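You operate a simulated robot arm through the tools that you are given. There is no shell and no other tool. Be economical: measure what you need, move in short steps, check, and stop when the job is done.

Carry out the task below with a simulated two-armed robot. There is one attempt and no reset: what you move stays moved.

JOB
On the pantry worktop by the filter, fold the towel in half and then in half again.
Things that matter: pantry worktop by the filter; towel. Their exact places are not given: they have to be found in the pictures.

It is judged by the outcome, as a careful person would: the job done as asked, and still so three seconds after it is handed in. It fails if anything else is knocked over, pushed out of place, dropped, spilled or broken. Flat cloth is picked up by pressing the open fingertips on it (5 to 10 N) and closing them slowly along it; thin cloth reads only 2 to 8 mm in the jaws.

ROBOT AND FRAMES
Two 7-joint arms with two-finger parallel grippers on one trunk, on a base that drives. Base frame: it is fixed to the floor where the robot stands at the start and does not move with it; the origin is under the middle of the robot, x ahead of it, y to its left, z up; the surface under the hand at the start is at about z = 820. Lengths are in mm, angles in degrees, forces in N, time in s.
The left shoulder is at the start at [50, 209, 1071], the right one opposite. With the tool pointing down near the work surface each hand reaches from about 300 to 920 mm from the robot's upright axis, wherever it stands, measured 20 degrees to its own side. Places, roughly: pantry worktop by the filter [600, 100, 800]. Payload 4.4 kg a hand.
Tool frame (each hand has its own): the origin (TCP) lies between the finger pads and is the grasp point; the fingertips stand 23 mm ahead of it; z points along the fingers, y is the line along which they close. Largest opening 94 mm; finger width 38, thickness 10; the body of the gripper, 54 by 96 mm, starts 39 mm behind the TCP.
Orientation is that of the tool frame in the base frame, as a unit quaternion [x, y, z, w]. With the fingers straight down and closing along the base's y, the tool's x points along the base's -x, its y along +y and its z along -z.

CONTROLS
- The arms move only by the tool apply_moves. It takes "left_motion", "right_motion" or both (then of equal length, played together; a hand with none holds still); each is a list of rows, each an object of numbers (a shift or turn left out is 0, a gripper value left out holds the last): "x", "y", "z": the shift along the tool's x, y, z in mm; "ax", "ay", "az": the turn, a rotation vector about the tool's x, y, z in degrees; "gripper": the finger opening in mm, from 0 to 94. In form: [{"x": .., "y": .., "z": .., "ax": .., "ay": .., "az": .., "gripper": ..}, ...]. A call has 1 to 20 rows; each row shifts and turns the commanded pose from where the row before left it, along the tool's axes as they then stand. Each row takes 0.2 s and may step no farther than 50 mm and 8.6 degrees from the row before; otherwise, or with a gripper value out of range, the whole call is refused. A pose out of reach is approached as far as the arm can. The call stops where the force on the tool passes 40 N (or 10 N more than at its start, if that is more) or the arm is blocked; 0.2 s more then pass. Each finger travels about 108 mm/s and halts on what it meets, pressing with about 39 N; the grip force reading is that of the motor and also rises with nothing between the fingers. The clock runs only during rows and for 0.2 s after the last one: add rows that do not move to give the fingers time. The reply holds the time, the measured pose of the TCP, the force on the tool along the base axes, the opening and the grip force, in the units named above and with some noise, with the torque about the TCP (base axes, N m) and any sound that the robot's microphone picked up, and new pictures: "pictures" is both (left out), scene, wrist or none (wrist: the cameras of the hands that moved).
- Cameras (640 x 400 px; columns grow to the right, rows downward): "scene" is now at [150.1, 18.2, 1228.7]; the picture's right is [0.21, -0.98, 0.00], its down [-0.66, -0.14, -0.73] and it looks along [0.72, 0.16, -0.68] (base axes); focal length 248 px, centre (320, 200). "left" rides on the left gripper at [86, -16, -74] in its tool frame; the picture's right is [0.18, 0.98, 0.00], its down [-0.58, 0.11, -0.81] and it looks along [-0.79, 0.15, 0.59] (tool axes); focal length 243 px, centre (320, 200). "right" rides on the right gripper at [86, 16, -75] in its tool frame; the picture's right is [-0.18, 0.98, 0.00], its down [-0.58, -0.11, -0.81] and it looks along [-0.79, -0.15, 0.59] (tool axes); focal length 243 px, centre (320, 200).
- lift_body(by): slides the trunk up (or, below 0, down) by that many mm; the arms and the scene camera ride with it, the base frame stays. It gives what a move gives, with no picture.
- base_move(legs): drives the robot by 1 to 6 legs, each [ahead, left, turn to the left] in mm, mm and degrees, along the robot's own axes; the way and the turn of a leg run together, so that a leg with both is an arc; at most 1500 mm and 180 degrees a leg. The arms and the cameras ride along, it lands a little off, and it stops where it bumps. It gives what a move gives, and a new picture of the scene camera.
- pan_tilt(pan, tilt): turns the head with the scene camera to pan (to the left, within 80 degrees either way) and tilt (down, from -29 to 69), counted from straight ahead of the robot. It gives what a move gives, and a new picture of the scene camera.
- point_at(camera, pixels): for up to 12 pixels [column, row] of the newest picture of that camera ("zoom" is the newest enlarged one), the place [x, y, z] in the base frame of the surface seen there, good to about 2 mm. No time passes.
- close_up(camera, box): a new picture of the part [left, top, right, bottom] of that camera's present view, enlarged. No time passes.
- job_done(): hands the job in; it is judged then, once.

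Work in short steps. Measure before you move; look again where a grasp or a placing could have gone wrong, and mend it. You have 80 turns and 260 pictures in all, those below and enlarged ones among them. Open the grippers and draw the arms clear of the work before you hand the job in, unless the task says otherwise; then end with one line.

The tools are called as name(argument=value, ...) on one line, values as JSON. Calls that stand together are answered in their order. apply_moves: Moves the arms, as the interface text tells. Its arguments: {"type":"object","properties":{"left_motion":{"type":"array"},"right_motion":{"type":"array"},"pictures":{"type":"string","enum":["both","scene","wrist","none"]}},"required":[]} The other tools are called the same way: lift_body (by) slides the trunk up or down; base_move (legs) drives the base; pan_tilt (pan, tilt) turns the head that bears the scene camera; point_at (camera, pixels) gives the place of the surface under pixels of a picture; close_up (camera, box) takes an enlarged picture of a part of a camera's view; job_done () hands the job in.

At the start:

```text
t: 0.0
left_ee_pos: [477.7, 426.8, 1049.6]
left_tcp_rot: [0.001, 1.0, 0.0, 0.0]
left_ft_force: [-0.2, -0.3, -0.3]
left_ft_torque: [-0.01, 0.03, 0.02]
left_gripper_width: 94.1
left_grip_force: 0.1
right_ee_pos: [587.9, -44.4, 1001.8]
right_tcp_rot: [-0.001, 1.0, 0.0, 0.0]
right_ft_force: [0.0, 0.0, 0.3]
right_ft_torque: [-0.01, 0.02, 0.01]
right_gripper_width: 93.8
right_grip_force: 0.0
trunk travel left (down, up): [-150.0, 413.0]
robot x, y, heading: [-0.8, 4.1, 0.2]
head pan, tilt: [12.2, 42.8]
```

scene: 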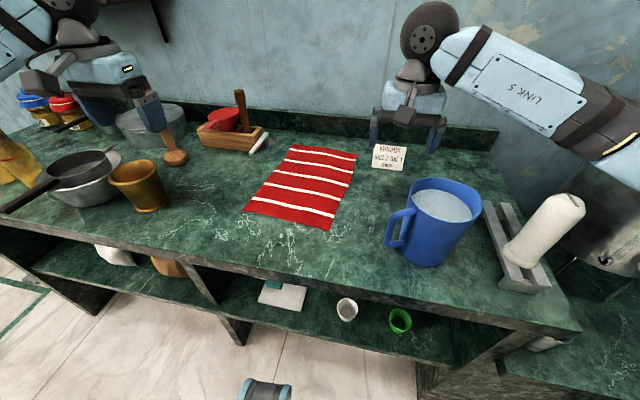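
right: 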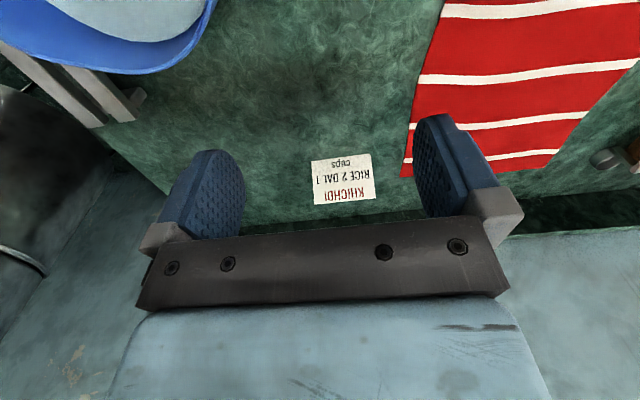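
left: 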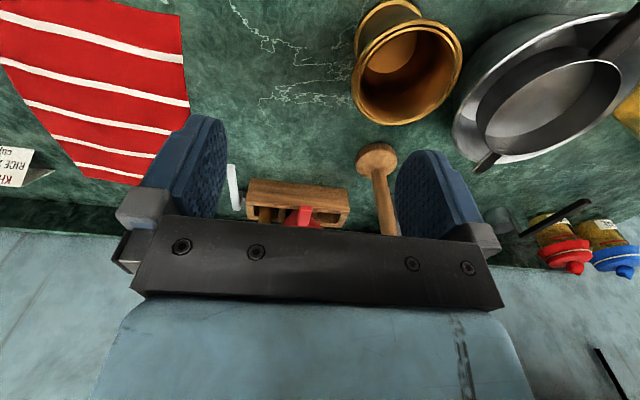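

The towel is the red striped cloth in the scene picture, corners near (291,145), (357,154), (333,230), (244,209). I measure the corners and nearby things.

point_at(camera="scene", pixels=[[292, 146], [356, 155], [329, 229], [246, 210], [300, 185], [390, 165], [390, 235], [260, 140], [175, 155], [390, 150], [270, 240], [440, 200]])

close_up(camera="scene", box=[220, 120, 420, 245])

```text
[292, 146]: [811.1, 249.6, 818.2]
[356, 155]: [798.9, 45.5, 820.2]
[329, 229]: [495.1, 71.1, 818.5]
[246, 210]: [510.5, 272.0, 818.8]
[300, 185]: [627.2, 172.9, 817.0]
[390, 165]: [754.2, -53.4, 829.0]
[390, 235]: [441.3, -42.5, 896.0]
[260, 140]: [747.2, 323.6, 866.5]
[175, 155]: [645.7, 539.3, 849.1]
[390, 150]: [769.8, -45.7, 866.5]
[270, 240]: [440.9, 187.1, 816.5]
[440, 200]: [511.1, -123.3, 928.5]
```

```text
3.20 times, centred on (320, 182) of scene
```

zoom: 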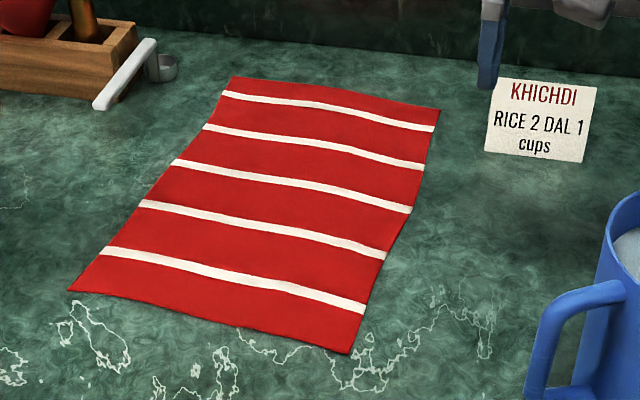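

The towel spans about x 500–805 and y 60–260. I check the clearance to the ladle, the box and the back wall at the far edge.

point_at(camera="zoom", pixels=[[100, 105], [150, 42], [170, 70], [135, 25], [300, 70], [235, 78], [438, 112], [345, 350], [72, 290], [500, 150], [300, 45], [400, 215]])

point_at(camera="left", pixels=[[180, 10], [143, 183], [237, 208], [232, 168]])

```text
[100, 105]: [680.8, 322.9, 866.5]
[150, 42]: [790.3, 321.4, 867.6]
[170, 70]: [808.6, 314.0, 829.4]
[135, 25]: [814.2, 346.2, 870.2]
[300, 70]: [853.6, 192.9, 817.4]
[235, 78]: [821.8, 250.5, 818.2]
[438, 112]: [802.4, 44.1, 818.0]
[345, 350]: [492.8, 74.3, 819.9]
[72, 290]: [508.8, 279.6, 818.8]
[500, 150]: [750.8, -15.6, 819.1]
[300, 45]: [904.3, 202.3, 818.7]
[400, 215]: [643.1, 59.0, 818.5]
```

```text
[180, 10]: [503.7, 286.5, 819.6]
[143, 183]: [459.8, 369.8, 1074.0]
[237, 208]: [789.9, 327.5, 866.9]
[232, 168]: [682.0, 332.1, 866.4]
```

Corners: near-left (508,283), near-right (493,74), far-left (822,251), far-right (802,44). I bring both hands above the near corners at z=870, clear of the mug.

apply_moves(left_motion=[{"x": -10.8, "y": -43.7, "gripper": 50}, {"x": -10.8, "y": -43.7}, {"x": -10.8, "y": -43.7}, {"x": -10.8, "y": -43.7}, {"z": 45}, {"z": 45}, {"z": 45}, {"z": 45}, {}], right_motion=[{"x": 19.5, "y": 36.8, "gripper": 50}, {"x": 19.5, "y": 36.8}, {"x": 19.5, "y": 36.8}, {"x": 19.5, "y": 36.8}, {"z": 33}, {"z": 33}, {"z": 33}, {"z": 33}, {}])

```text
t: 2.0
left_ee_pos: [514.6, 259.3, 873.0]
left_tcp_rot: [-0.001, 1.0, -0.004, 0.004]
left_ft_force: [0.2, 1.1, -0.1]
left_ft_torque: [-0.04, 0.0, -0.03]
left_gripper_width: 50.0
left_grip_force: 0.0
right_ee_pos: [505.8, 106.3, 886.5]
right_tcp_rot: [-0.001, 1.0, -0.002, 0.013]
right_ft_force: [-0.4, -0.1, -0.2]
right_ft_torque: [-0.05, 0.02, 0.0]
right_gripper_width: 50.0
right_grip_force: 0.0
trunk travel left (down, up): [-150.0, 413.0]
robot x, y, heading: [-1.3, -0.3, 0.1]
head pan, tilt: [12.2, 42.8]
```

scene: 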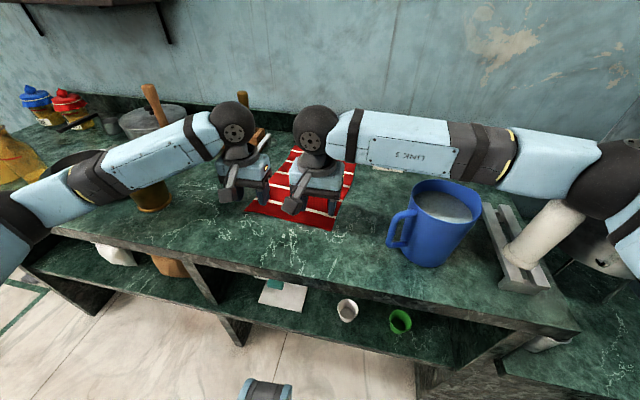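
right: 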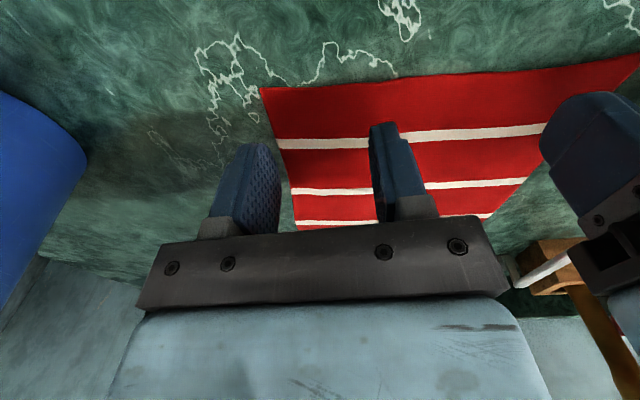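
left: 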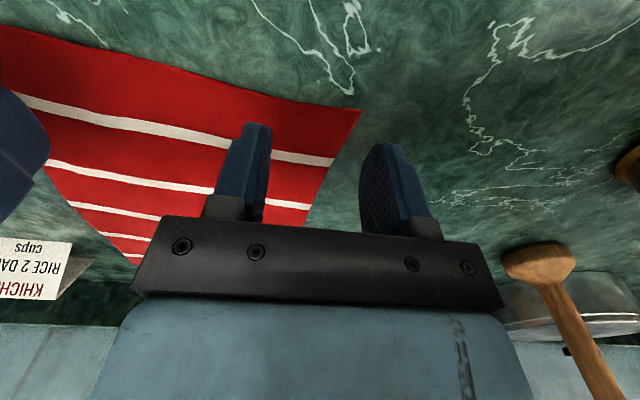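

Hands are above the near corners. I measure the corners from the wrist pictures: left (358,112), right (262,92).

point_at(camera="left", pixels=[[356, 114], [310, 218], [200, 82], [270, 200]])

point_at(camera="right", pixels=[[265, 93], [294, 222], [400, 82], [340, 200]])

```text
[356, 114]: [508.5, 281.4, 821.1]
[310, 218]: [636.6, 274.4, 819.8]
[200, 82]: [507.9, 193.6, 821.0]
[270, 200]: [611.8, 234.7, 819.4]
```

```text
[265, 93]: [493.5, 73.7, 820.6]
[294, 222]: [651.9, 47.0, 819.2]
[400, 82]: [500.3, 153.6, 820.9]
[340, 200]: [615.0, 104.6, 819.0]
```

I align left to about (524,243) and right to (511,110), and descend to just above the cloth.

apply_moves(left_motion=[{"x": -9.5, "y": -16}, {"z": 12}, {"z": 12}, {"z": 3}, {}], right_motion=[{"x": -5, "y": 4}, {"z": 20}, {"z": 15}, {"z": 5}, {}], pictures="wrist")

```text
t: 3.4
left_ee_pos: [525.0, 237.8, 845.5]
left_tcp_rot: [0.0, 1.0, -0.003, 0.004]
left_ft_force: [-0.3, 0.3, 0.7]
left_ft_torque: [-0.01, 0.0, 0.0]
left_gripper_width: 50.2
left_grip_force: 0.1
right_ee_pos: [523.7, 107.8, 858.8]
right_tcp_rot: [0.001, 0.999, -0.003, 0.032]
right_ft_force: [-0.2, -0.3, 1.2]
right_ft_torque: [0.01, -0.01, 0.03]
right_gripper_width: 50.0
right_grip_force: 0.0
trunk travel left (down, up): [-150.0, 413.0]
robot x, y, heading: [0.5, -0.6, 0.1]
head pan, tilt: [12.2, 42.8]
stopped in row 5 (right hand): the arm was blocked; the commanded pose is now the measured one
```

right: 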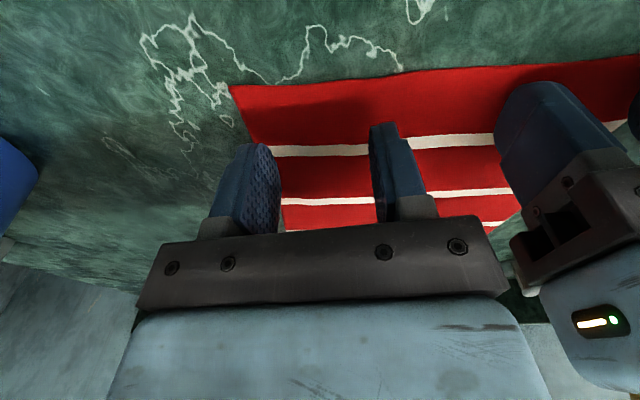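
left: 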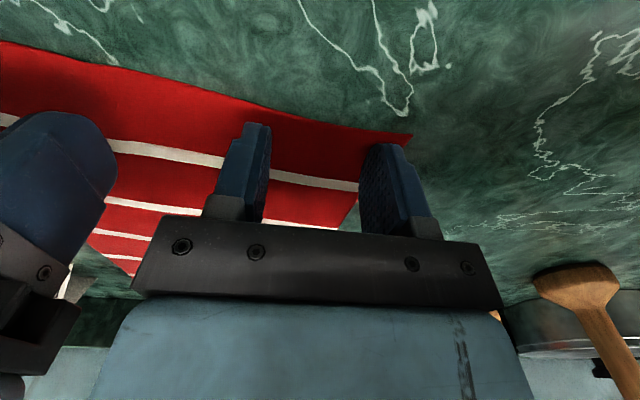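

The right arm got stuck at z=859 with a growing tilt, which looks like a joint limit from reaching across. I raise both hands and drive the robot left so the towel is centred in front of it.

apply_moves(left_motion=[{"z": -40}, {"z": -40}, {"z": -40}], right_motion=[{"z": -40}, {"z": -40}, {"z": -40}], pictures="none")

base_move(legs=[[0, 150, 0]])

```text
t: 4.2
left_ee_pos: [527.2, 235.7, 962.1]
left_tcp_rot: [0.001, 1.0, 0.0, 0.001]
left_ft_force: [0.1, -0.5, -0.1]
left_ft_torque: [0.03, 0.02, -0.04]
left_gripper_width: 50.0
left_grip_force: 0.2
right_ee_pos: [518.4, 103.2, 966.1]
right_tcp_rot: [0.0, 1.0, 0.0, 0.017]
right_ft_force: [-0.5, -0.3, -0.5]
right_ft_torque: [-0.03, 0.02, 0.03]
right_gripper_width: 50.1
right_grip_force: 0.1
trunk travel left (down, up): [-150.0, 413.0]
robot x, y, heading: [3.7, 0.7, -0.1]
head pan, tilt: [12.2, 42.8]
```

```text
t: 6.1
left_ee_pos: [526.8, 385.2, 962.7]
left_tcp_rot: [-0.002, 1.0, 0.001, 0.0]
left_ft_force: [1.0, -0.2, -0.1]
left_ft_torque: [-0.01, -0.01, -0.01]
left_gripper_width: 49.8
left_grip_force: 0.1
right_ee_pos: [520.1, 252.5, 966.8]
right_tcp_rot: [0.0, 1.0, 0.0, 0.017]
right_ft_force: [0.8, 0.1, 0.2]
right_ft_torque: [-0.03, -0.02, 0.01]
right_gripper_width: 50.0
right_grip_force: 0.0
trunk travel left (down, up): [-150.0, 413.0]
robot x, y, heading: [-0.9, 146.9, 0.1]
head pan, tilt: [12.2, 42.8]
```

scene: 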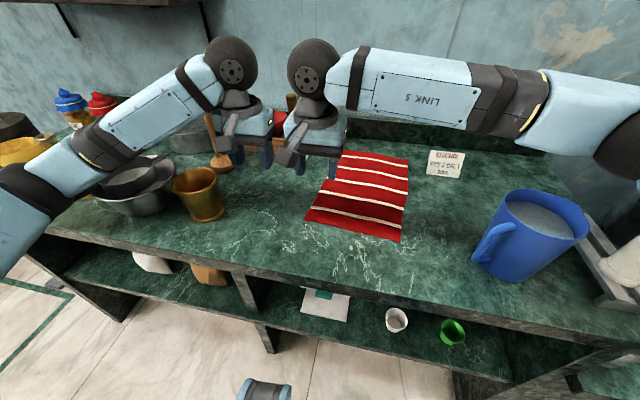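

Robot is now centred. I move both hands back right above the corners, fixing the 2° tilt of the right hand.

apply_moves(left_motion=[{"y": -35}, {"y": -35}, {"y": -35}, {"y": -35}, {"z": 30}, {"z": 30}, {"z": 30}, {}], right_motion=[{"y": -36, "x": 2, "ay": 2}, {"y": -36, "x": 2}, {"y": -36, "x": 2}, {"y": -36, "x": 2}, {"z": 32}, {"z": 32}, {"z": 30}, {}])

```text
t: 8.1
left_ee_pos: [524.0, 248.8, 872.7]
left_tcp_rot: [-0.001, 1.0, -0.005, 0.002]
left_ft_force: [0.6, -0.1, -0.3]
left_ft_torque: [-0.02, 0.05, -0.02]
left_gripper_width: 50.3
left_grip_force: 0.1
right_ee_pos: [518.5, 113.7, 898.2]
right_tcp_rot: [0.0, 1.0, -0.004, 0.029]
right_ft_force: [-0.4, 0.6, -1.2]
right_ft_torque: [0.0, 0.05, -0.03]
right_gripper_width: 50.0
right_grip_force: 0.0
trunk travel left (down, up): [-150.0, 413.0]
robot x, y, heading: [3.8, 145.8, 0.0]
head pan, tilt: [12.2, 42.8]
stopped in row 8 (right hand): the arm was blocked; the commanded pose is now the measured one
```

scene: 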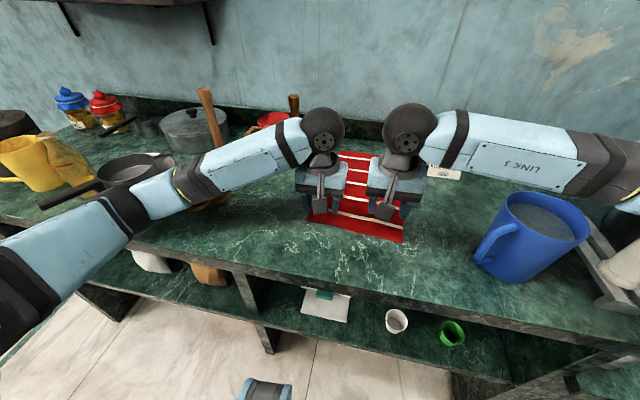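
right: 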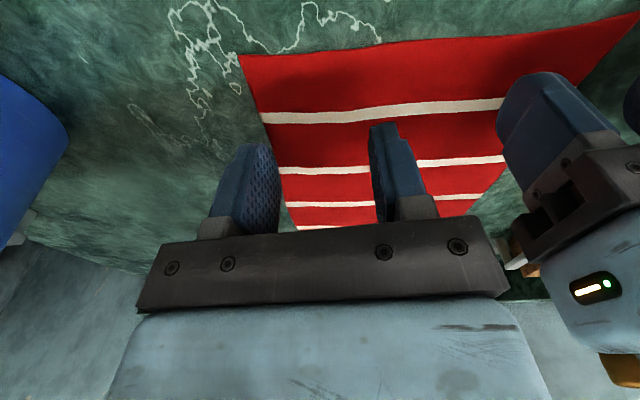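
left: 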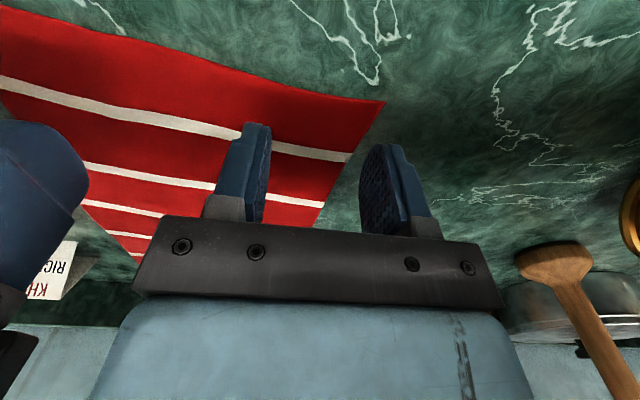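

The right hand got blocked again, even higher. Its elbow may be touching the paper roll or holder at the right, so I turn the head to look.

pan_tilt(pan=-35, tilt=35)

```text
t: 9.3
left_ee_pos: [521.6, 249.2, 873.8]
left_tcp_rot: [-0.002, 1.0, -0.005, 0.003]
left_ft_force: [-0.2, -0.1, -0.7]
left_ft_torque: [-0.03, 0.0, -0.02]
left_gripper_width: 50.1
left_grip_force: 0.1
right_ee_pos: [517.3, 112.8, 896.5]
right_tcp_rot: [0.0, 1.0, -0.005, 0.028]
right_ft_force: [0.5, -0.4, 0.3]
right_ft_torque: [-0.03, 0.02, -0.01]
right_gripper_width: 50.1
right_grip_force: 0.1
trunk travel left (down, up): [-150.0, 413.0]
robot x, y, heading: [2.1, 148.4, -0.0]
head pan, tilt: [-35.0, 35.0]
```

scene: 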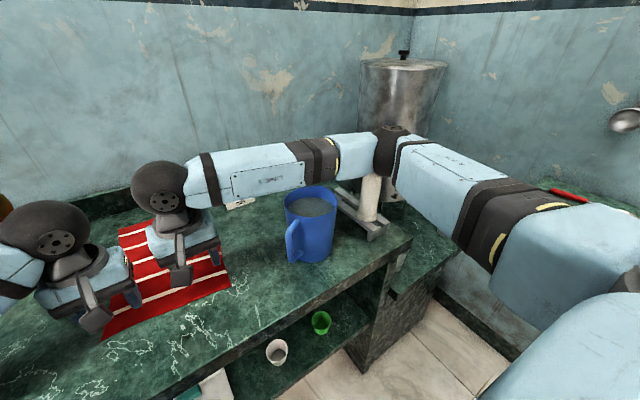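

The right elbow sits right over the white roll at (370,195). I zoom in and measure.

close_up(camera="scene", box=[280, 110, 460, 260])

point_at(camera="scene", pixels=[[371, 180], [365, 210], [360, 240], [382, 172], [390, 135], [345, 172], [312, 200], [345, 195], [395, 205], [390, 100]])

```text
2.67 times, centred on (370, 185) of scene
```

zoom: 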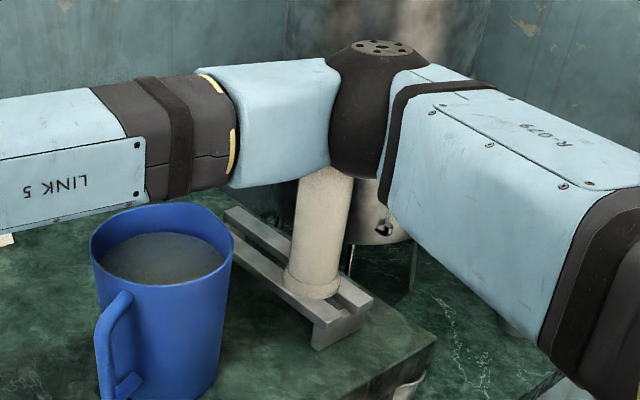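

```text
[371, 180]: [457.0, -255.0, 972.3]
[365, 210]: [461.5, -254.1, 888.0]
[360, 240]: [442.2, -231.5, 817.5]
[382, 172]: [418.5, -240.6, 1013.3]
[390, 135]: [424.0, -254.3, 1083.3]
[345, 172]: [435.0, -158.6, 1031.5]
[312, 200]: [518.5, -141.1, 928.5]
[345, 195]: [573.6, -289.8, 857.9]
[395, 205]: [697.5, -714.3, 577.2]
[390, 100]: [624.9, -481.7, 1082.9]
```

The elbow rests just on top of the post (top about z 975 at (457,-255)). Raising the trunk 200 mm lifts the elbow clear while the hands can still go down.

lift_body(by=200)

close_up(camera="scene", box=[240, 110, 520, 310])

```text
t: 11.5
left_ee_pos: [526.6, 242.0, 1070.3]
left_tcp_rot: [0.0, 1.0, 0.0, -0.001]
left_ft_force: [-0.2, 0.0, -0.1]
left_ft_torque: [0.0, 0.04, 0.02]
left_gripper_width: 49.7
left_grip_force: 0.1
right_ee_pos: [518.4, 108.0, 1083.5]
right_tcp_rot: [0.0, 1.0, 0.0, 0.015]
right_ft_force: [0.0, 0.4, -0.3]
right_ft_torque: [0.01, 0.01, -0.02]
right_gripper_width: 50.2
right_grip_force: 0.1
trunk travel left (down, up): [-350.0, 213.0]
robot x, y, heading: [-0.3, 148.7, 0.2]
head pan, tilt: [-35.0, 35.0]
```

```text
2.00 times, centred on (380, 210) of scene
```

zoom: 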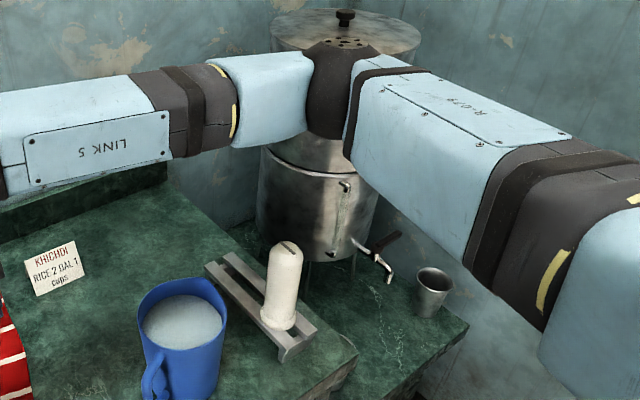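

The post still stands and the elbow is clear. I lower both hands to about z 900, checking.

apply_moves(left_motion=[{"z": 42}, {"z": 42}, {"z": 42}, {"z": 42}, {}], right_motion=[{"z": 45, "ay": 1.7}, {"z": 45}, {"z": 45}, {"z": 45}, {}], pictures="scene")

close_up(camera="scene", box=[240, 110, 520, 310])

```text
t: 12.7
left_ee_pos: [524.7, 242.9, 905.4]
left_tcp_rot: [0.0, 1.0, 0.0, -0.001]
left_ft_force: [-0.8, -0.4, -0.9]
left_ft_torque: [-0.01, 0.01, 0.0]
left_gripper_width: 49.9
left_grip_force: 0.0
right_ee_pos: [521.7, 109.9, 903.5]
right_tcp_rot: [0.0, 1.0, 0.0, 0.001]
right_ft_force: [0.0, -0.1, -0.1]
right_ft_torque: [-0.05, 0.0, 0.01]
right_gripper_width: 50.0
right_grip_force: 0.1
trunk travel left (down, up): [-350.0, 213.0]
robot x, y, heading: [-0.6, 145.3, -0.0]
head pan, tilt: [-35.0, 35.0]
```

scene: 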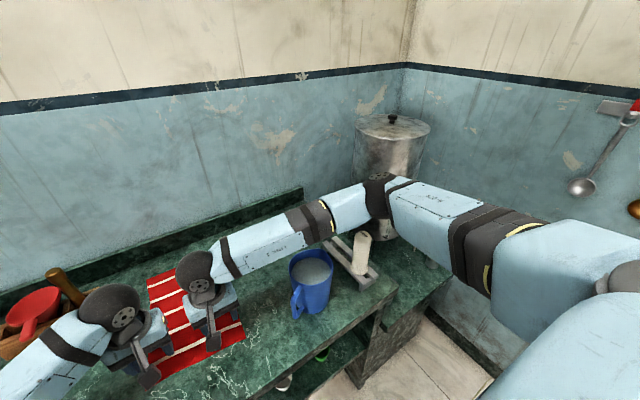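

```text
2.00 times, centred on (380, 210) of scene
```

zoom: 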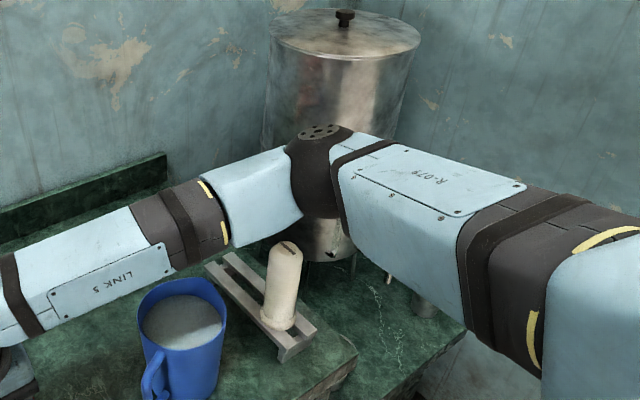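

Clear now. I shift the right hand 10 mm nearer, point the head back to the towel, and descend to just above the cloth.

apply_moves(left_motion=[{"z": 30}, {"z": 20}, {"z": 6}, {}], right_motion=[{"x": 9, "z": 30}, {"z": 20}, {"z": 5}, {}], pictures="wrist")

pan_tilt(pan=0, tilt=50)

```text
t: 13.7
left_ee_pos: [526.3, 242.4, 846.2]
left_tcp_rot: [0.0, 1.0, 0.0, -0.001]
left_ft_force: [0.3, -0.5, -0.3]
left_ft_torque: [0.0, -0.02, 0.04]
left_gripper_width: 49.8
left_grip_force: 0.0
right_ee_pos: [512.2, 108.4, 847.4]
right_tcp_rot: [0.0, 1.0, 0.001, 0.0]
right_ft_force: [0.4, -0.3, -0.4]
right_ft_torque: [0.03, 0.03, -0.02]
right_gripper_width: 50.2
right_grip_force: 0.0
trunk travel left (down, up): [-350.0, 213.0]
robot x, y, heading: [2.1, 143.5, 0.2]
head pan, tilt: [-35.0, 35.0]
```

right: 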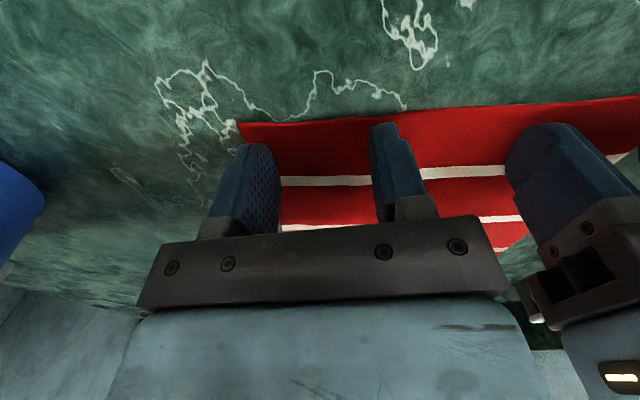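
left: 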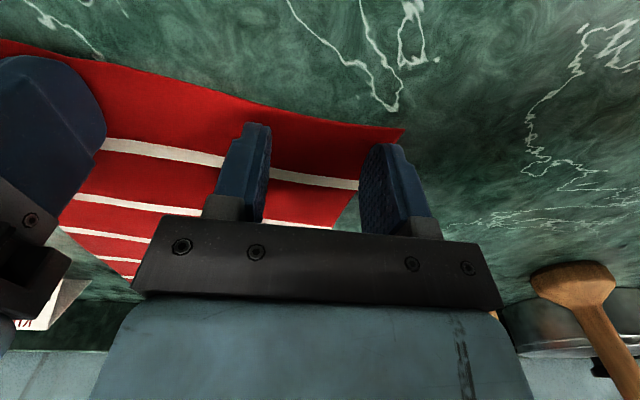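

```text
t: 14.7
left_ee_pos: [527.3, 243.7, 847.3]
left_tcp_rot: [0.001, 1.0, 0.0, -0.001]
left_ft_force: [0.9, -0.4, 0.2]
left_ft_torque: [-0.01, 0.03, 0.01]
left_gripper_width: 49.7
left_grip_force: 0.1
right_ee_pos: [512.2, 108.0, 846.9]
right_tcp_rot: [0.001, 1.0, 0.0, 0.0]
right_ft_force: [-0.3, -0.5, 0.9]
right_ft_torque: [-0.01, -0.01, 0.02]
right_gripper_width: 50.1
right_grip_force: 0.1
trunk travel left (down, up): [-350.0, 213.0]
robot x, y, heading: [2.2, 148.1, 0.1]
head pan, tilt: [0.0, 50.0]
```

scene: 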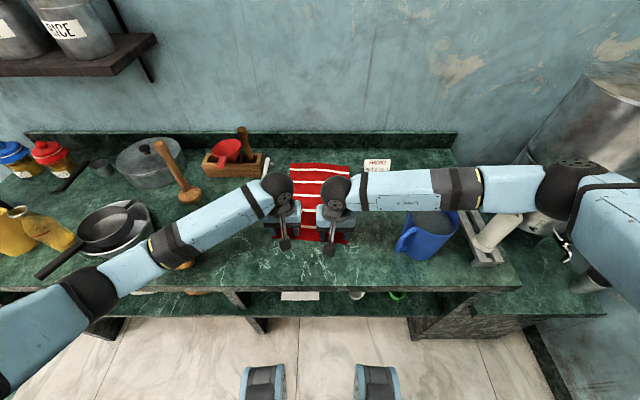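

Both fingers are over the cloth. I press down in small steps and read the forces.

apply_moves(left_motion=[{"z": 2}, {"z": 1}, {"z": 1}, {}], right_motion=[{"z": 2}, {"z": 1}, {"z": 1}, {}], pictures="none")

```text
t: 15.7
left_ee_pos: [525.9, 243.1, 846.0]
left_tcp_rot: [0.0, 1.0, 0.0, 0.001]
left_ft_force: [2.0, 1.4, 22.4]
left_ft_torque: [0.34, 0.04, -0.05]
left_gripper_width: 50.2
left_grip_force: 0.4
right_ee_pos: [510.3, 107.6, 844.2]
right_tcp_rot: [0.0, 1.0, 0.001, 0.002]
right_ft_force: [1.0, 0.6, 2.2]
right_ft_torque: [0.01, 0.03, -0.01]
right_gripper_width: 49.8
right_grip_force: 0.1
trunk travel left (down, up): [-350.0, 213.0]
robot x, y, heading: [2.9, 147.3, 0.0]
head pan, tilt: [0.0, 50.0]
```

Left reads 22 N (too much), right 2 N. I ease the left up about 1.6 mm and lower the right 0.5 mm.

apply_moves(left_motion=[{"z": -1.6}, {}], right_motion=[{"z": 0.5}, {}], pictures="none")

```text
t: 16.3
left_ee_pos: [525.8, 244.2, 843.5]
left_tcp_rot: [0.001, 1.0, 0.001, 0.0]
left_ft_force: [3.4, -2.7, 17.6]
left_ft_torque: [0.2, -0.06, -0.05]
left_gripper_width: 50.2
left_grip_force: 0.3
right_ee_pos: [510.8, 108.2, 844.7]
right_tcp_rot: [0.0, 1.0, 0.001, 0.002]
right_ft_force: [1.4, 2.6, 7.3]
right_ft_torque: [-0.08, -0.04, 0.02]
right_gripper_width: 49.7
right_grip_force: 0.1
trunk travel left (down, up): [-350.0, 213.0]
robot x, y, heading: [3.4, 147.6, 0.2]
head pan, tilt: [0.0, 50.0]
```

Right is good at 7 N, left still at 17.6 N; I ease the left up further.

apply_moves(left_motion=[{"z": -1.5}, {}], pictures="none")

```text
t: 16.9
left_ee_pos: [524.2, 243.6, 844.8]
left_tcp_rot: [0.0, 1.0, 0.001, -0.001]
left_ft_force: [1.0, -2.6, 5.9]
left_ft_torque: [-0.01, 0.02, -0.01]
left_gripper_width: 49.9
left_grip_force: 0.0
right_ee_pos: [510.2, 106.9, 843.6]
right_tcp_rot: [0.0, 1.0, 0.0, 0.001]
right_ft_force: [1.0, 2.2, 13.9]
right_ft_torque: [-0.21, 0.02, 0.03]
right_gripper_width: 49.7
right_grip_force: 0.1
trunk travel left (down, up): [-350.0, 213.0]
robot x, y, heading: [-1.0, 148.3, 0.1]
head pan, tilt: [0.0, 50.0]
```

Left 6 N, right 14 N. I ease the right slightly and close both slowly along the cloth.

apply_moves(left_motion=[{}, {"gripper": 46}, {"gripper": 42}, {"gripper": 38}, {"gripper": 34}, {"gripper": 30}, {"gripper": 26}, {"gripper": 22}, {"gripper": 18}, {"gripper": 14}, {"gripper": 10}, {"gripper": 6}, {"gripper": 3}, {"gripper": 0}, {}, {}], right_motion=[{"z": -0.5}, {"gripper": 46}, {"gripper": 42}, {"gripper": 38}, {"gripper": 34}, {"gripper": 30}, {"gripper": 26}, {"gripper": 22}, {"gripper": 18}, {"gripper": 14}, {"gripper": 10}, {"gripper": 6}, {"gripper": 3}, {"gripper": 0}, {}, {}], pictures="wrist")

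```text
t: 20.3
left_ee_pos: [526.0, 243.9, 844.5]
left_tcp_rot: [0.001, 1.0, 0.0, -0.001]
left_ft_force: [-0.6, -3.8, 2.0]
left_ft_torque: [-0.07, 0.03, -0.06]
left_gripper_width: 1.8
left_grip_force: 39.3
right_ee_pos: [511.3, 108.3, 845.2]
right_tcp_rot: [0.0, 1.0, 0.001, 0.001]
right_ft_force: [0.4, 2.8, 2.5]
right_ft_torque: [0.08, -0.01, -0.03]
right_gripper_width: 6.1
right_grip_force: 38.9
trunk travel left (down, up): [-350.0, 213.0]
robot x, y, heading: [0.1, 148.5, 0.4]
head pan, tilt: [0.0, 50.0]
```

right: 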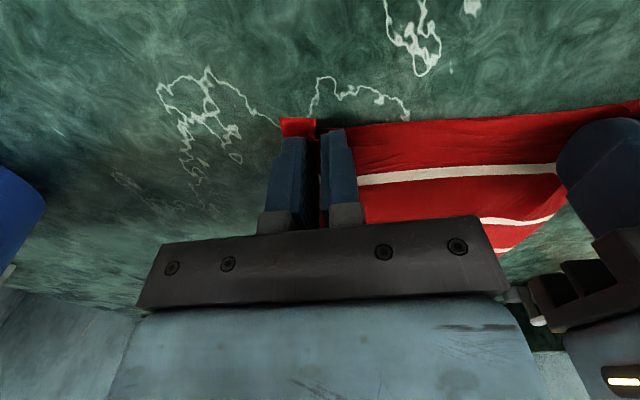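
left: 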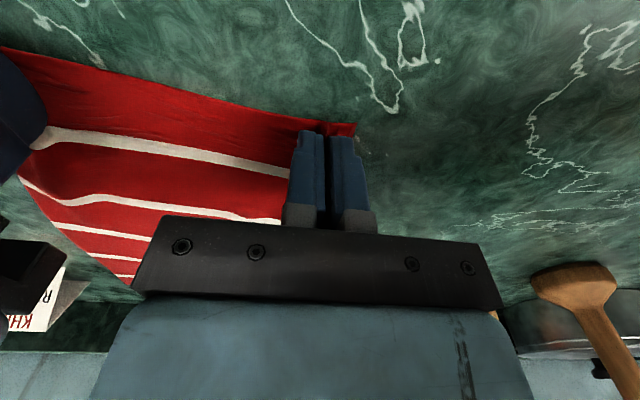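

Right holds 6 mm, left 1.8 mm (uncertain). I lift both 30 mm to check.

apply_moves(left_motion=[{"z": -10}, {"z": -10}, {"z": -10}, {}], right_motion=[{"z": -10}, {"z": -10}, {"z": -10}, {}], pictures="wrist")

close_up(camera="scene", box=[240, 140, 400, 260])

```text
t: 21.3
left_ee_pos: [528.3, 244.0, 875.8]
left_tcp_rot: [-0.001, 1.0, 0.0, -0.001]
left_ft_force: [-0.3, -1.2, 0.5]
left_ft_torque: [-0.04, 0.02, 0.02]
left_gripper_width: 2.2
left_grip_force: 39.2
right_ee_pos: [509.4, 108.9, 873.9]
right_tcp_rot: [0.002, 1.0, 0.001, 0.0]
right_ft_force: [-0.1, 0.8, 0.0]
right_ft_torque: [0.02, 0.01, -0.02]
right_gripper_width: 6.2
right_grip_force: 39.4
trunk travel left (down, up): [-350.0, 213.0]
robot x, y, heading: [3.0, 148.1, 0.0]
head pan, tilt: [0.0, 50.0]
```

right: 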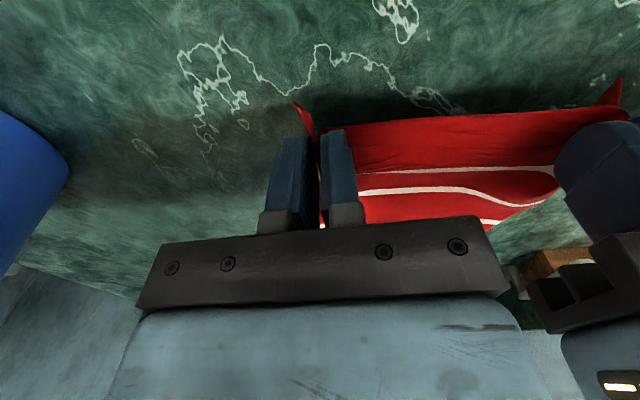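
left: 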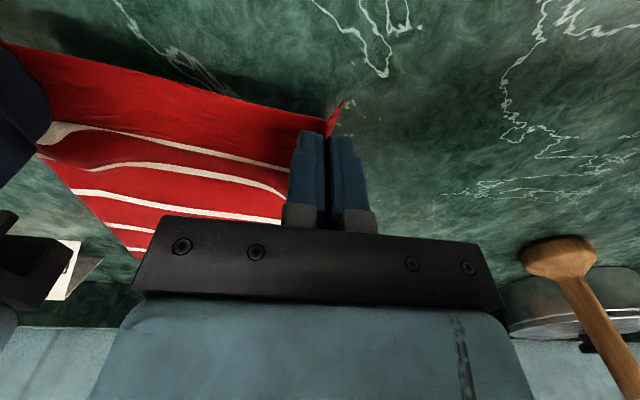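

```text
3.33 times, centred on (320, 200) of scene
```

zoom: 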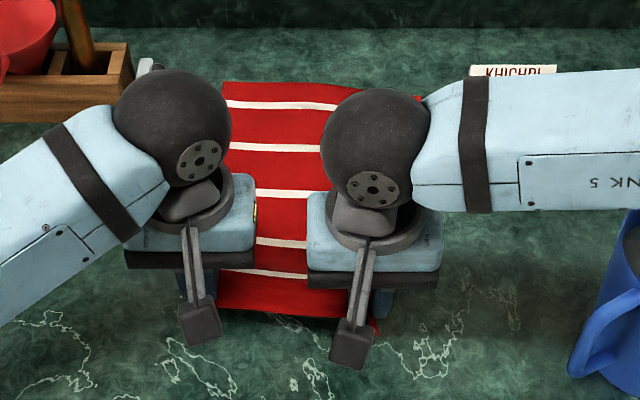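

Both hands hold cloth, but this grip (closing along the edge) would leave a 38 mm turned-under hem after the fold. I set it down and will re-grip with the fingers closing across the edge instead.

apply_moves(left_motion=[{"z": 10}, {"z": 10}, {"z": 8}, {"gripper": 12}, {"gripper": 24}, {"gripper": 36}, {"gripper": 48}, {"z": -40}, {"z": -40}, {"z": -40}], right_motion=[{"z": 10}, {"z": 10}, {"z": 6}, {"gripper": 12}, {"gripper": 24}, {"gripper": 36}, {"gripper": 48}, {"z": -40}, {"z": -40}, {"z": -40}], pictures="wrist")

```text
t: 23.5
left_ee_pos: [524.1, 243.1, 965.3]
left_tcp_rot: [-0.001, 1.0, 0.001, -0.001]
left_ft_force: [-0.5, -0.2, -0.6]
left_ft_torque: [0.01, -0.06, 0.0]
left_gripper_width: 48.2
left_grip_force: 0.1
right_ee_pos: [508.8, 106.3, 969.4]
right_tcp_rot: [0.0, 1.0, 0.0, 0.0]
right_ft_force: [-0.6, -0.5, -0.2]
right_ft_torque: [-0.02, -0.02, -0.03]
right_gripper_width: 47.9
right_grip_force: 0.1
trunk travel left (down, up): [-350.0, 213.0]
robot x, y, heading: [0.8, 146.8, 0.1]
head pan, tilt: [0.0, 50.0]
```

right: 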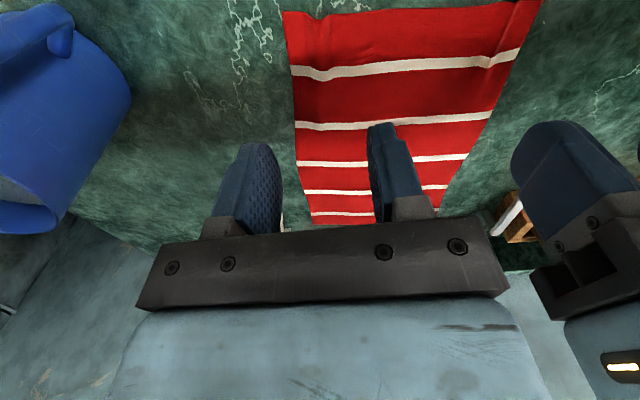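
left: 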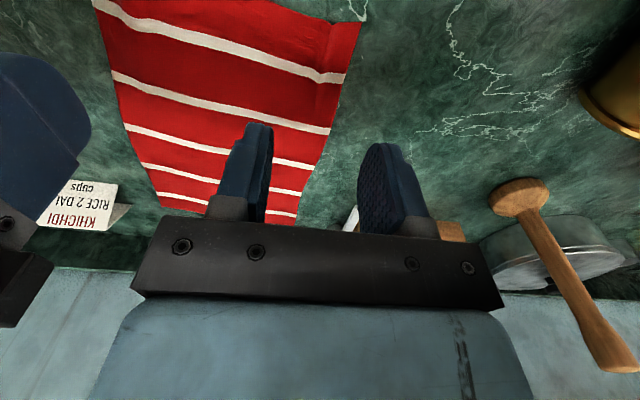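

Released. I measure the towel's corners again and then turn both hands 90° (cameras toward −y), spreading them a little.

point_at(camera="right", pixels=[[286, 16], [538, 4], [310, 222], [410, 6], [330, 45], [515, 60]])

point_at(camera="left", pixels=[[357, 24], [300, 212], [152, 205], [325, 110]])

apply_moves(left_motion=[{"y": 10, "az": -8.2}, {"y": 10, "az": -8.2}, {"az": -8.2}, {"az": -8.2}, {"az": -8.2}, {"az": -8.2}, {"az": -8.2}, {"az": -8.2}, {"az": -8.2}, {"az": -8.2}, {"az": -8}, {}], right_motion=[{"y": -6, "az": -8.2}, {"y": -6, "az": -8.2}, {"az": -8.2}, {"az": -8.2}, {"az": -8.2}, {"az": -8.2}, {"az": -8.2}, {"az": -8.2}, {"az": -8.2}, {"az": -8.2}, {"az": -8}, {}])

```text
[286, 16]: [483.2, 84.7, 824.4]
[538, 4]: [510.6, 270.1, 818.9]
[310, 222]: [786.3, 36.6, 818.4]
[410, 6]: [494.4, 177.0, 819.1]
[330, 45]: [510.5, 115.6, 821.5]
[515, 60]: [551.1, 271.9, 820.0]
```

```text
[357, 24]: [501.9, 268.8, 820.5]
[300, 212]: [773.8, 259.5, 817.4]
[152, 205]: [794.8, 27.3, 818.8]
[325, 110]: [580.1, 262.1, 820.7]
```

```text
t: 26.1
left_ee_pos: [524.8, 262.1, 966.3]
left_tcp_rot: [-0.707, 0.708, 0.001, -0.001]
left_ft_force: [0.5, 0.0, 0.2]
left_ft_torque: [0.03, 0.0, -0.02]
left_gripper_width: 47.9
left_grip_force: 0.0
right_ee_pos: [512.1, 96.1, 968.3]
right_tcp_rot: [-0.6, 0.8, 0.002, 0.001]
right_ft_force: [-0.2, -0.8, 0.2]
right_ft_torque: [0.0, 0.01, 0.03]
right_gripper_width: 47.9
right_grip_force: 0.0
right hand out of reach, approached as far as the arm can: row 10, 11
trunk travel left (down, up): [-350.0, 213.0]
robot x, y, heading: [0.5, 148.7, -0.1]
head pan, tilt: [0.0, 50.0]
```

scene: 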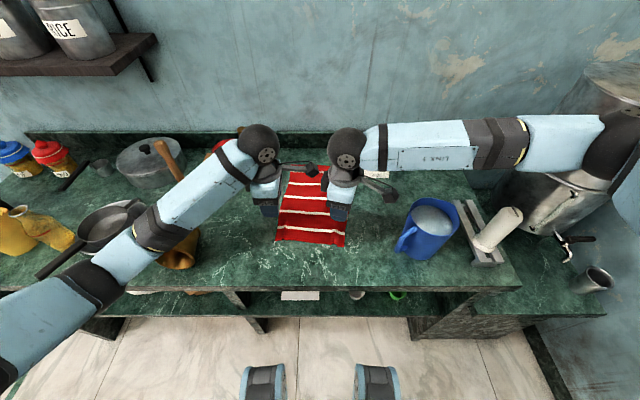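
right: 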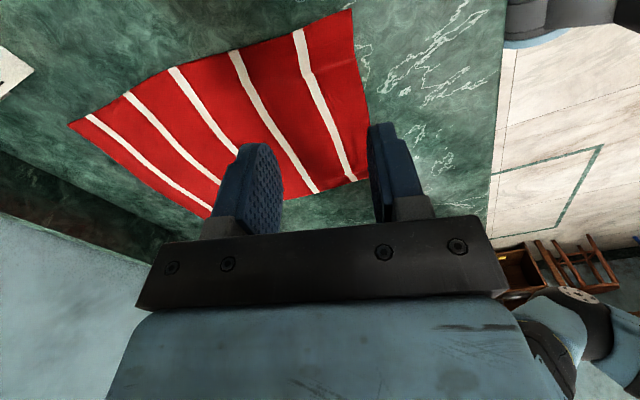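
left: 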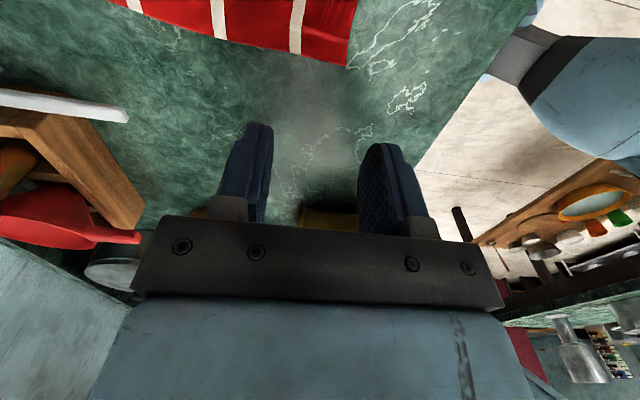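

The right hand turns only 74°, which is close enough to the edge normal. I look at the near edge in more detail.

close_up(camera="scene", box=[250, 155, 370, 255])

```text
4.00 times, centred on (310, 205) of scene
```

zoom: 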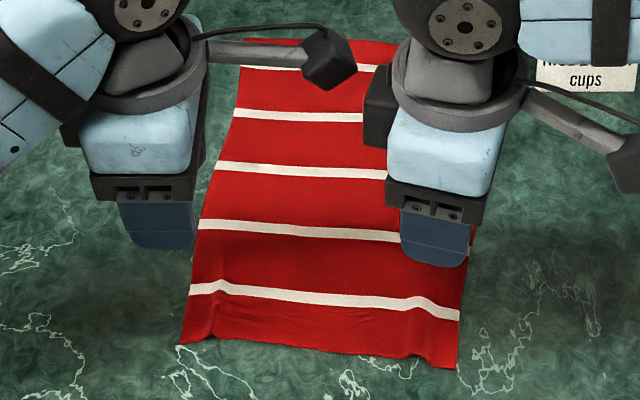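

point_at(camera="zoom", pixels=[[183, 340], [215, 335], [240, 338], [270, 340], [310, 346], [360, 352], [405, 354], [430, 360], [453, 366], [190, 300], [462, 315], [248, 42]])

```text
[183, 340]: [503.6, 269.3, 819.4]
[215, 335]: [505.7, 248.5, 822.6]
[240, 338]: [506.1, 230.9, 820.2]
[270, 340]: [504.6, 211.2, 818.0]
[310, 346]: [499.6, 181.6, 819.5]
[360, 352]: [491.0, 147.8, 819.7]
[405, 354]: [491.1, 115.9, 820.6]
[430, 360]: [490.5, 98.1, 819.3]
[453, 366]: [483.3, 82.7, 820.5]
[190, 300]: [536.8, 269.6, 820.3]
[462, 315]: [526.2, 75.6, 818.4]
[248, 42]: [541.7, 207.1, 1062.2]
```

The near edge is at x≈506 (left part) and ≈489 (right part). I position left at (530,250) and right at (512,96), set 40 mm opening, and descend to just above the cloth.

apply_moves(left_motion=[{"x": 12, "y": -5, "gripper": 40}, {"az": 5}, {"z": 38}, {"z": 38}, {"z": 30}, {"z": 10}, {}], right_motion=[{"gripper": 40}, {}, {"z": 38}, {"z": 38}, {"z": 30}, {"z": 10}, {}])

close_up(camera="scene", box=[250, 155, 370, 255])

```text
t: 26.8
left_ee_pos: [534.0, 254.7, 955.9]
left_tcp_rot: [-0.682, 0.731, 0.0, 0.003]
left_ft_force: [0.7, 0.7, -1.0]
left_ft_torque: [-0.02, 0.19, 0.26]
left_gripper_width: 40.0
left_grip_force: 0.0
right_ee_pos: [507.0, 97.9, 957.1]
right_tcp_rot: [-0.604, 0.797, 0.002, 0.0]
right_ft_force: [-1.3, -0.3, 0.1]
right_ft_torque: [0.01, -0.16, 0.05]
right_gripper_width: 39.7
right_grip_force: 0.0
trunk travel left (down, up): [-350.0, 213.0]
robot x, y, heading: [0.7, 143.9, 0.1]
head pan, tilt: [0.0, 50.0]
stopped in row 3 (left hand): the force on the tool passed its limit at 42 N (the readings are from after the stop); the commanded pose is now the measured one
```

scene: 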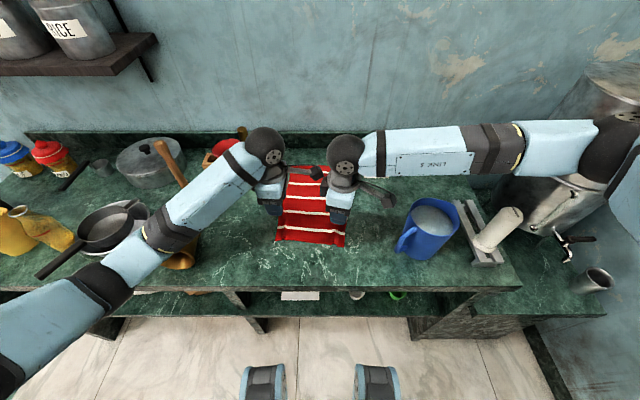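
right: 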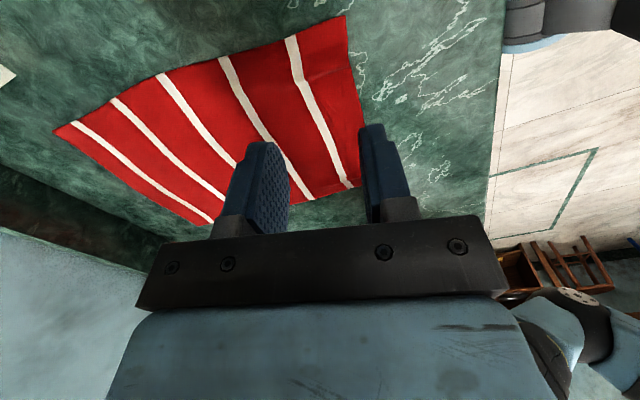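
left: 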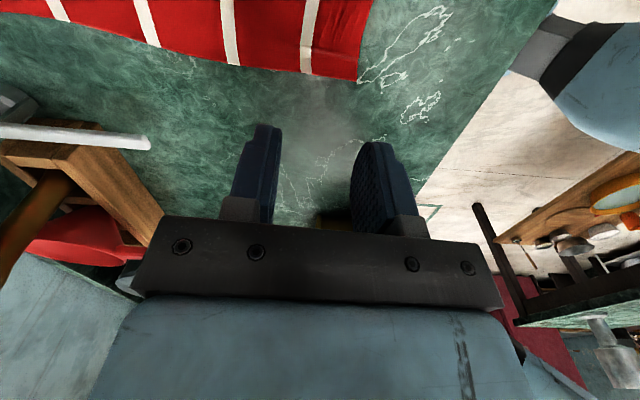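

```text
4.00 times, centred on (310, 205) of scene
```

zoom: 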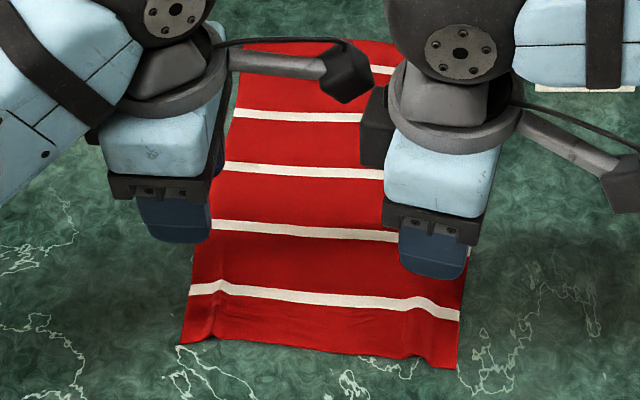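

The left camera arm touched the right gripper at 956 mm height, so that layout is too crowded. New plan: first fold left edge onto right edge, with left hand at the far end and right hand at the near end, both at 0° (closing across the long edge). I separate the hands, raise them and turn them back.

apply_moves(left_motion=[{"x": -25, "z": -10}, {"x": -25, "z": -20}, {"az": 8.2}, {"az": 8.2}, {"az": 8.2}, {"az": 8.2}, {"az": 8.2}, {"az": 8.2}, {"az": 8.2}, {"az": 8.2}, {"az": 8.2}, {"az": 8.2}, {"az": 4}, {}], right_motion=[{}, {"z": -10}, {"az": 8}, {"az": 8}, {"az": 8}, {"az": 8}, {"az": 8}, {"az": 8}, {"az": 8}, {"az": 8}, {"az": 8}, {"az": 2}, {}, {}], pictures="none")

```text
t: 29.8
left_ee_pos: [536.9, 302.8, 984.6]
left_tcp_rot: [0.002, 1.0, 0.001, 0.001]
left_ft_force: [0.1, 0.2, 0.3]
left_ft_torque: [-0.01, -0.01, 0.0]
left_gripper_width: 40.0
left_grip_force: 0.0
right_ee_pos: [508.1, 99.1, 965.8]
right_tcp_rot: [-0.002, 1.0, 0.001, -0.001]
right_ft_force: [-0.2, 0.1, -0.3]
right_ft_torque: [-0.02, 0.04, -0.03]
right_gripper_width: 40.0
right_grip_force: 0.0
trunk travel left (down, up): [-350.0, 213.0]
robot x, y, heading: [4.0, 151.0, -0.1]
head pan, tilt: [0.0, 50.0]
```

Both hands are straight again. I move left to the far end (785,231) and right to (528,243), then lower to z≈900.

apply_moves(left_motion=[{"x": -42, "y": -6}, {"x": -42, "y": -6}, {"x": -41, "y": -15}, {"x": -41, "y": -15}, {"x": -41, "y": -15}, {"x": -41, "y": -15}, {}, {"z": 40}, {"z": 40}, {}], right_motion=[{}, {}, {}, {"x": -5, "y": 36}, {"x": -5, "y": 36}, {"x": -5, "y": 36}, {"x": -5, "y": 36}, {"z": 30}, {"z": 30}, {}])

```text
t: 32.0
left_ee_pos: [783.6, 229.2, 905.7]
left_tcp_rot: [0.001, 1.0, 0.001, 0.002]
left_ft_force: [-0.1, 0.0, 0.3]
left_ft_torque: [0.0, 0.02, -0.01]
left_gripper_width: 40.0
left_grip_force: 0.1
right_ee_pos: [527.5, 244.3, 909.5]
right_tcp_rot: [-0.002, 1.0, 0.001, -0.002]
right_ft_force: [0.5, -0.1, 0.6]
right_ft_torque: [0.04, 0.01, -0.03]
right_gripper_width: 39.9
right_grip_force: 0.0
trunk travel left (down, up): [-350.0, 213.0]
robot x, y, heading: [0.5, 148.6, -0.1]
head pan, tilt: [0.0, 50.0]
```

scene: 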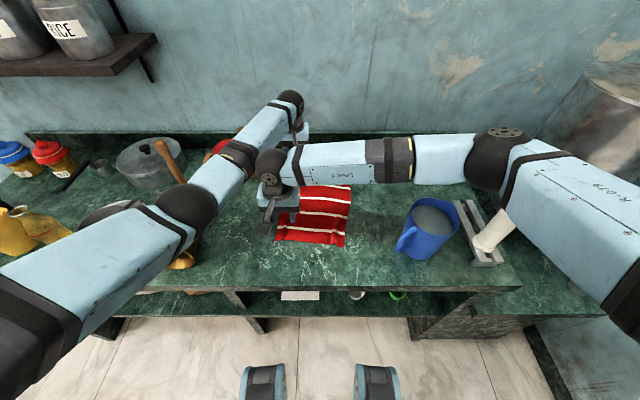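
right: 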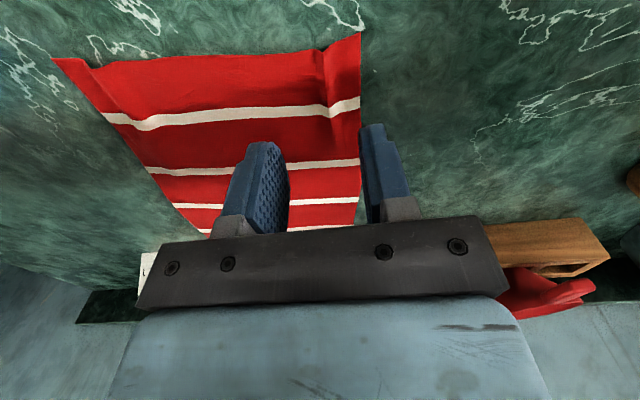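
left: 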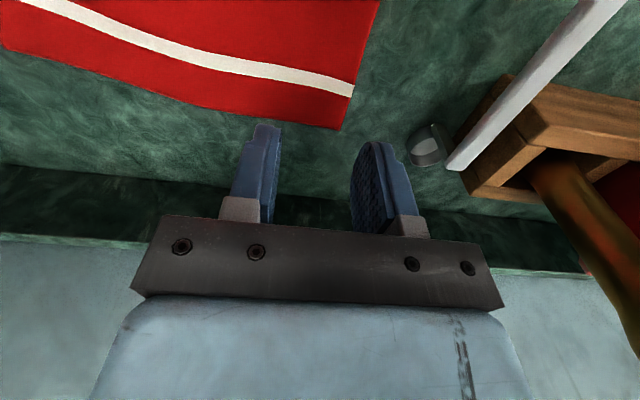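

Positions look right. I measure the far-left corner (341,127) and the ladle bowl in the left picture, plus the left edge in the right picture.

point_at(camera="left", pixels=[[340, 125], [374, 10], [357, 70], [250, 110], [428, 150], [455, 165]])

point_at(camera="right", pixels=[[358, 36], [357, 75], [357, 130], [325, 50], [355, 220], [55, 62]])

```text
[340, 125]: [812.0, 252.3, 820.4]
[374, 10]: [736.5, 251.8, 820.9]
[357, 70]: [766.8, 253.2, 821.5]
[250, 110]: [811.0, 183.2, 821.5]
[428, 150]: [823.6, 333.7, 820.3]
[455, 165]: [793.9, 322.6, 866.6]
```

```text
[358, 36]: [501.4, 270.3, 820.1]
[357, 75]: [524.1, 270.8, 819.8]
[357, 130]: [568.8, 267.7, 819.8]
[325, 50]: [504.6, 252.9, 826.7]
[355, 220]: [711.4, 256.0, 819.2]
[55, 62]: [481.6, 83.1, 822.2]
```

Offsets are right (edge y 252 and 270, hands 24 mm inside). I descend to just above contact.

apply_moves(left_motion=[{"z": 30}, {"z": 20}, {"z": 8}, {"z": 2}, {}, {}], right_motion=[{"z": 30}, {"z": 22}, {"z": 10}, {"z": 2}, {}, {}], pictures="none")

```text
t: 33.4
left_ee_pos: [784.2, 229.9, 845.9]
left_tcp_rot: [0.001, 1.0, 0.003, 0.002]
left_ft_force: [-0.2, 0.4, -0.4]
left_ft_torque: [0.01, 0.0, -0.01]
left_gripper_width: 40.1
left_grip_force: 0.1
right_ee_pos: [527.1, 241.9, 843.9]
right_tcp_rot: [-0.002, 1.0, 0.001, -0.001]
right_ft_force: [1.4, 0.6, 7.6]
right_ft_torque: [0.08, 0.01, 0.01]
right_gripper_width: 39.7
right_grip_force: 0.1
trunk travel left (down, up): [-350.0, 213.0]
robot x, y, heading: [5.8, 146.1, -0.0]
head pan, tilt: [0.0, 50.0]
```

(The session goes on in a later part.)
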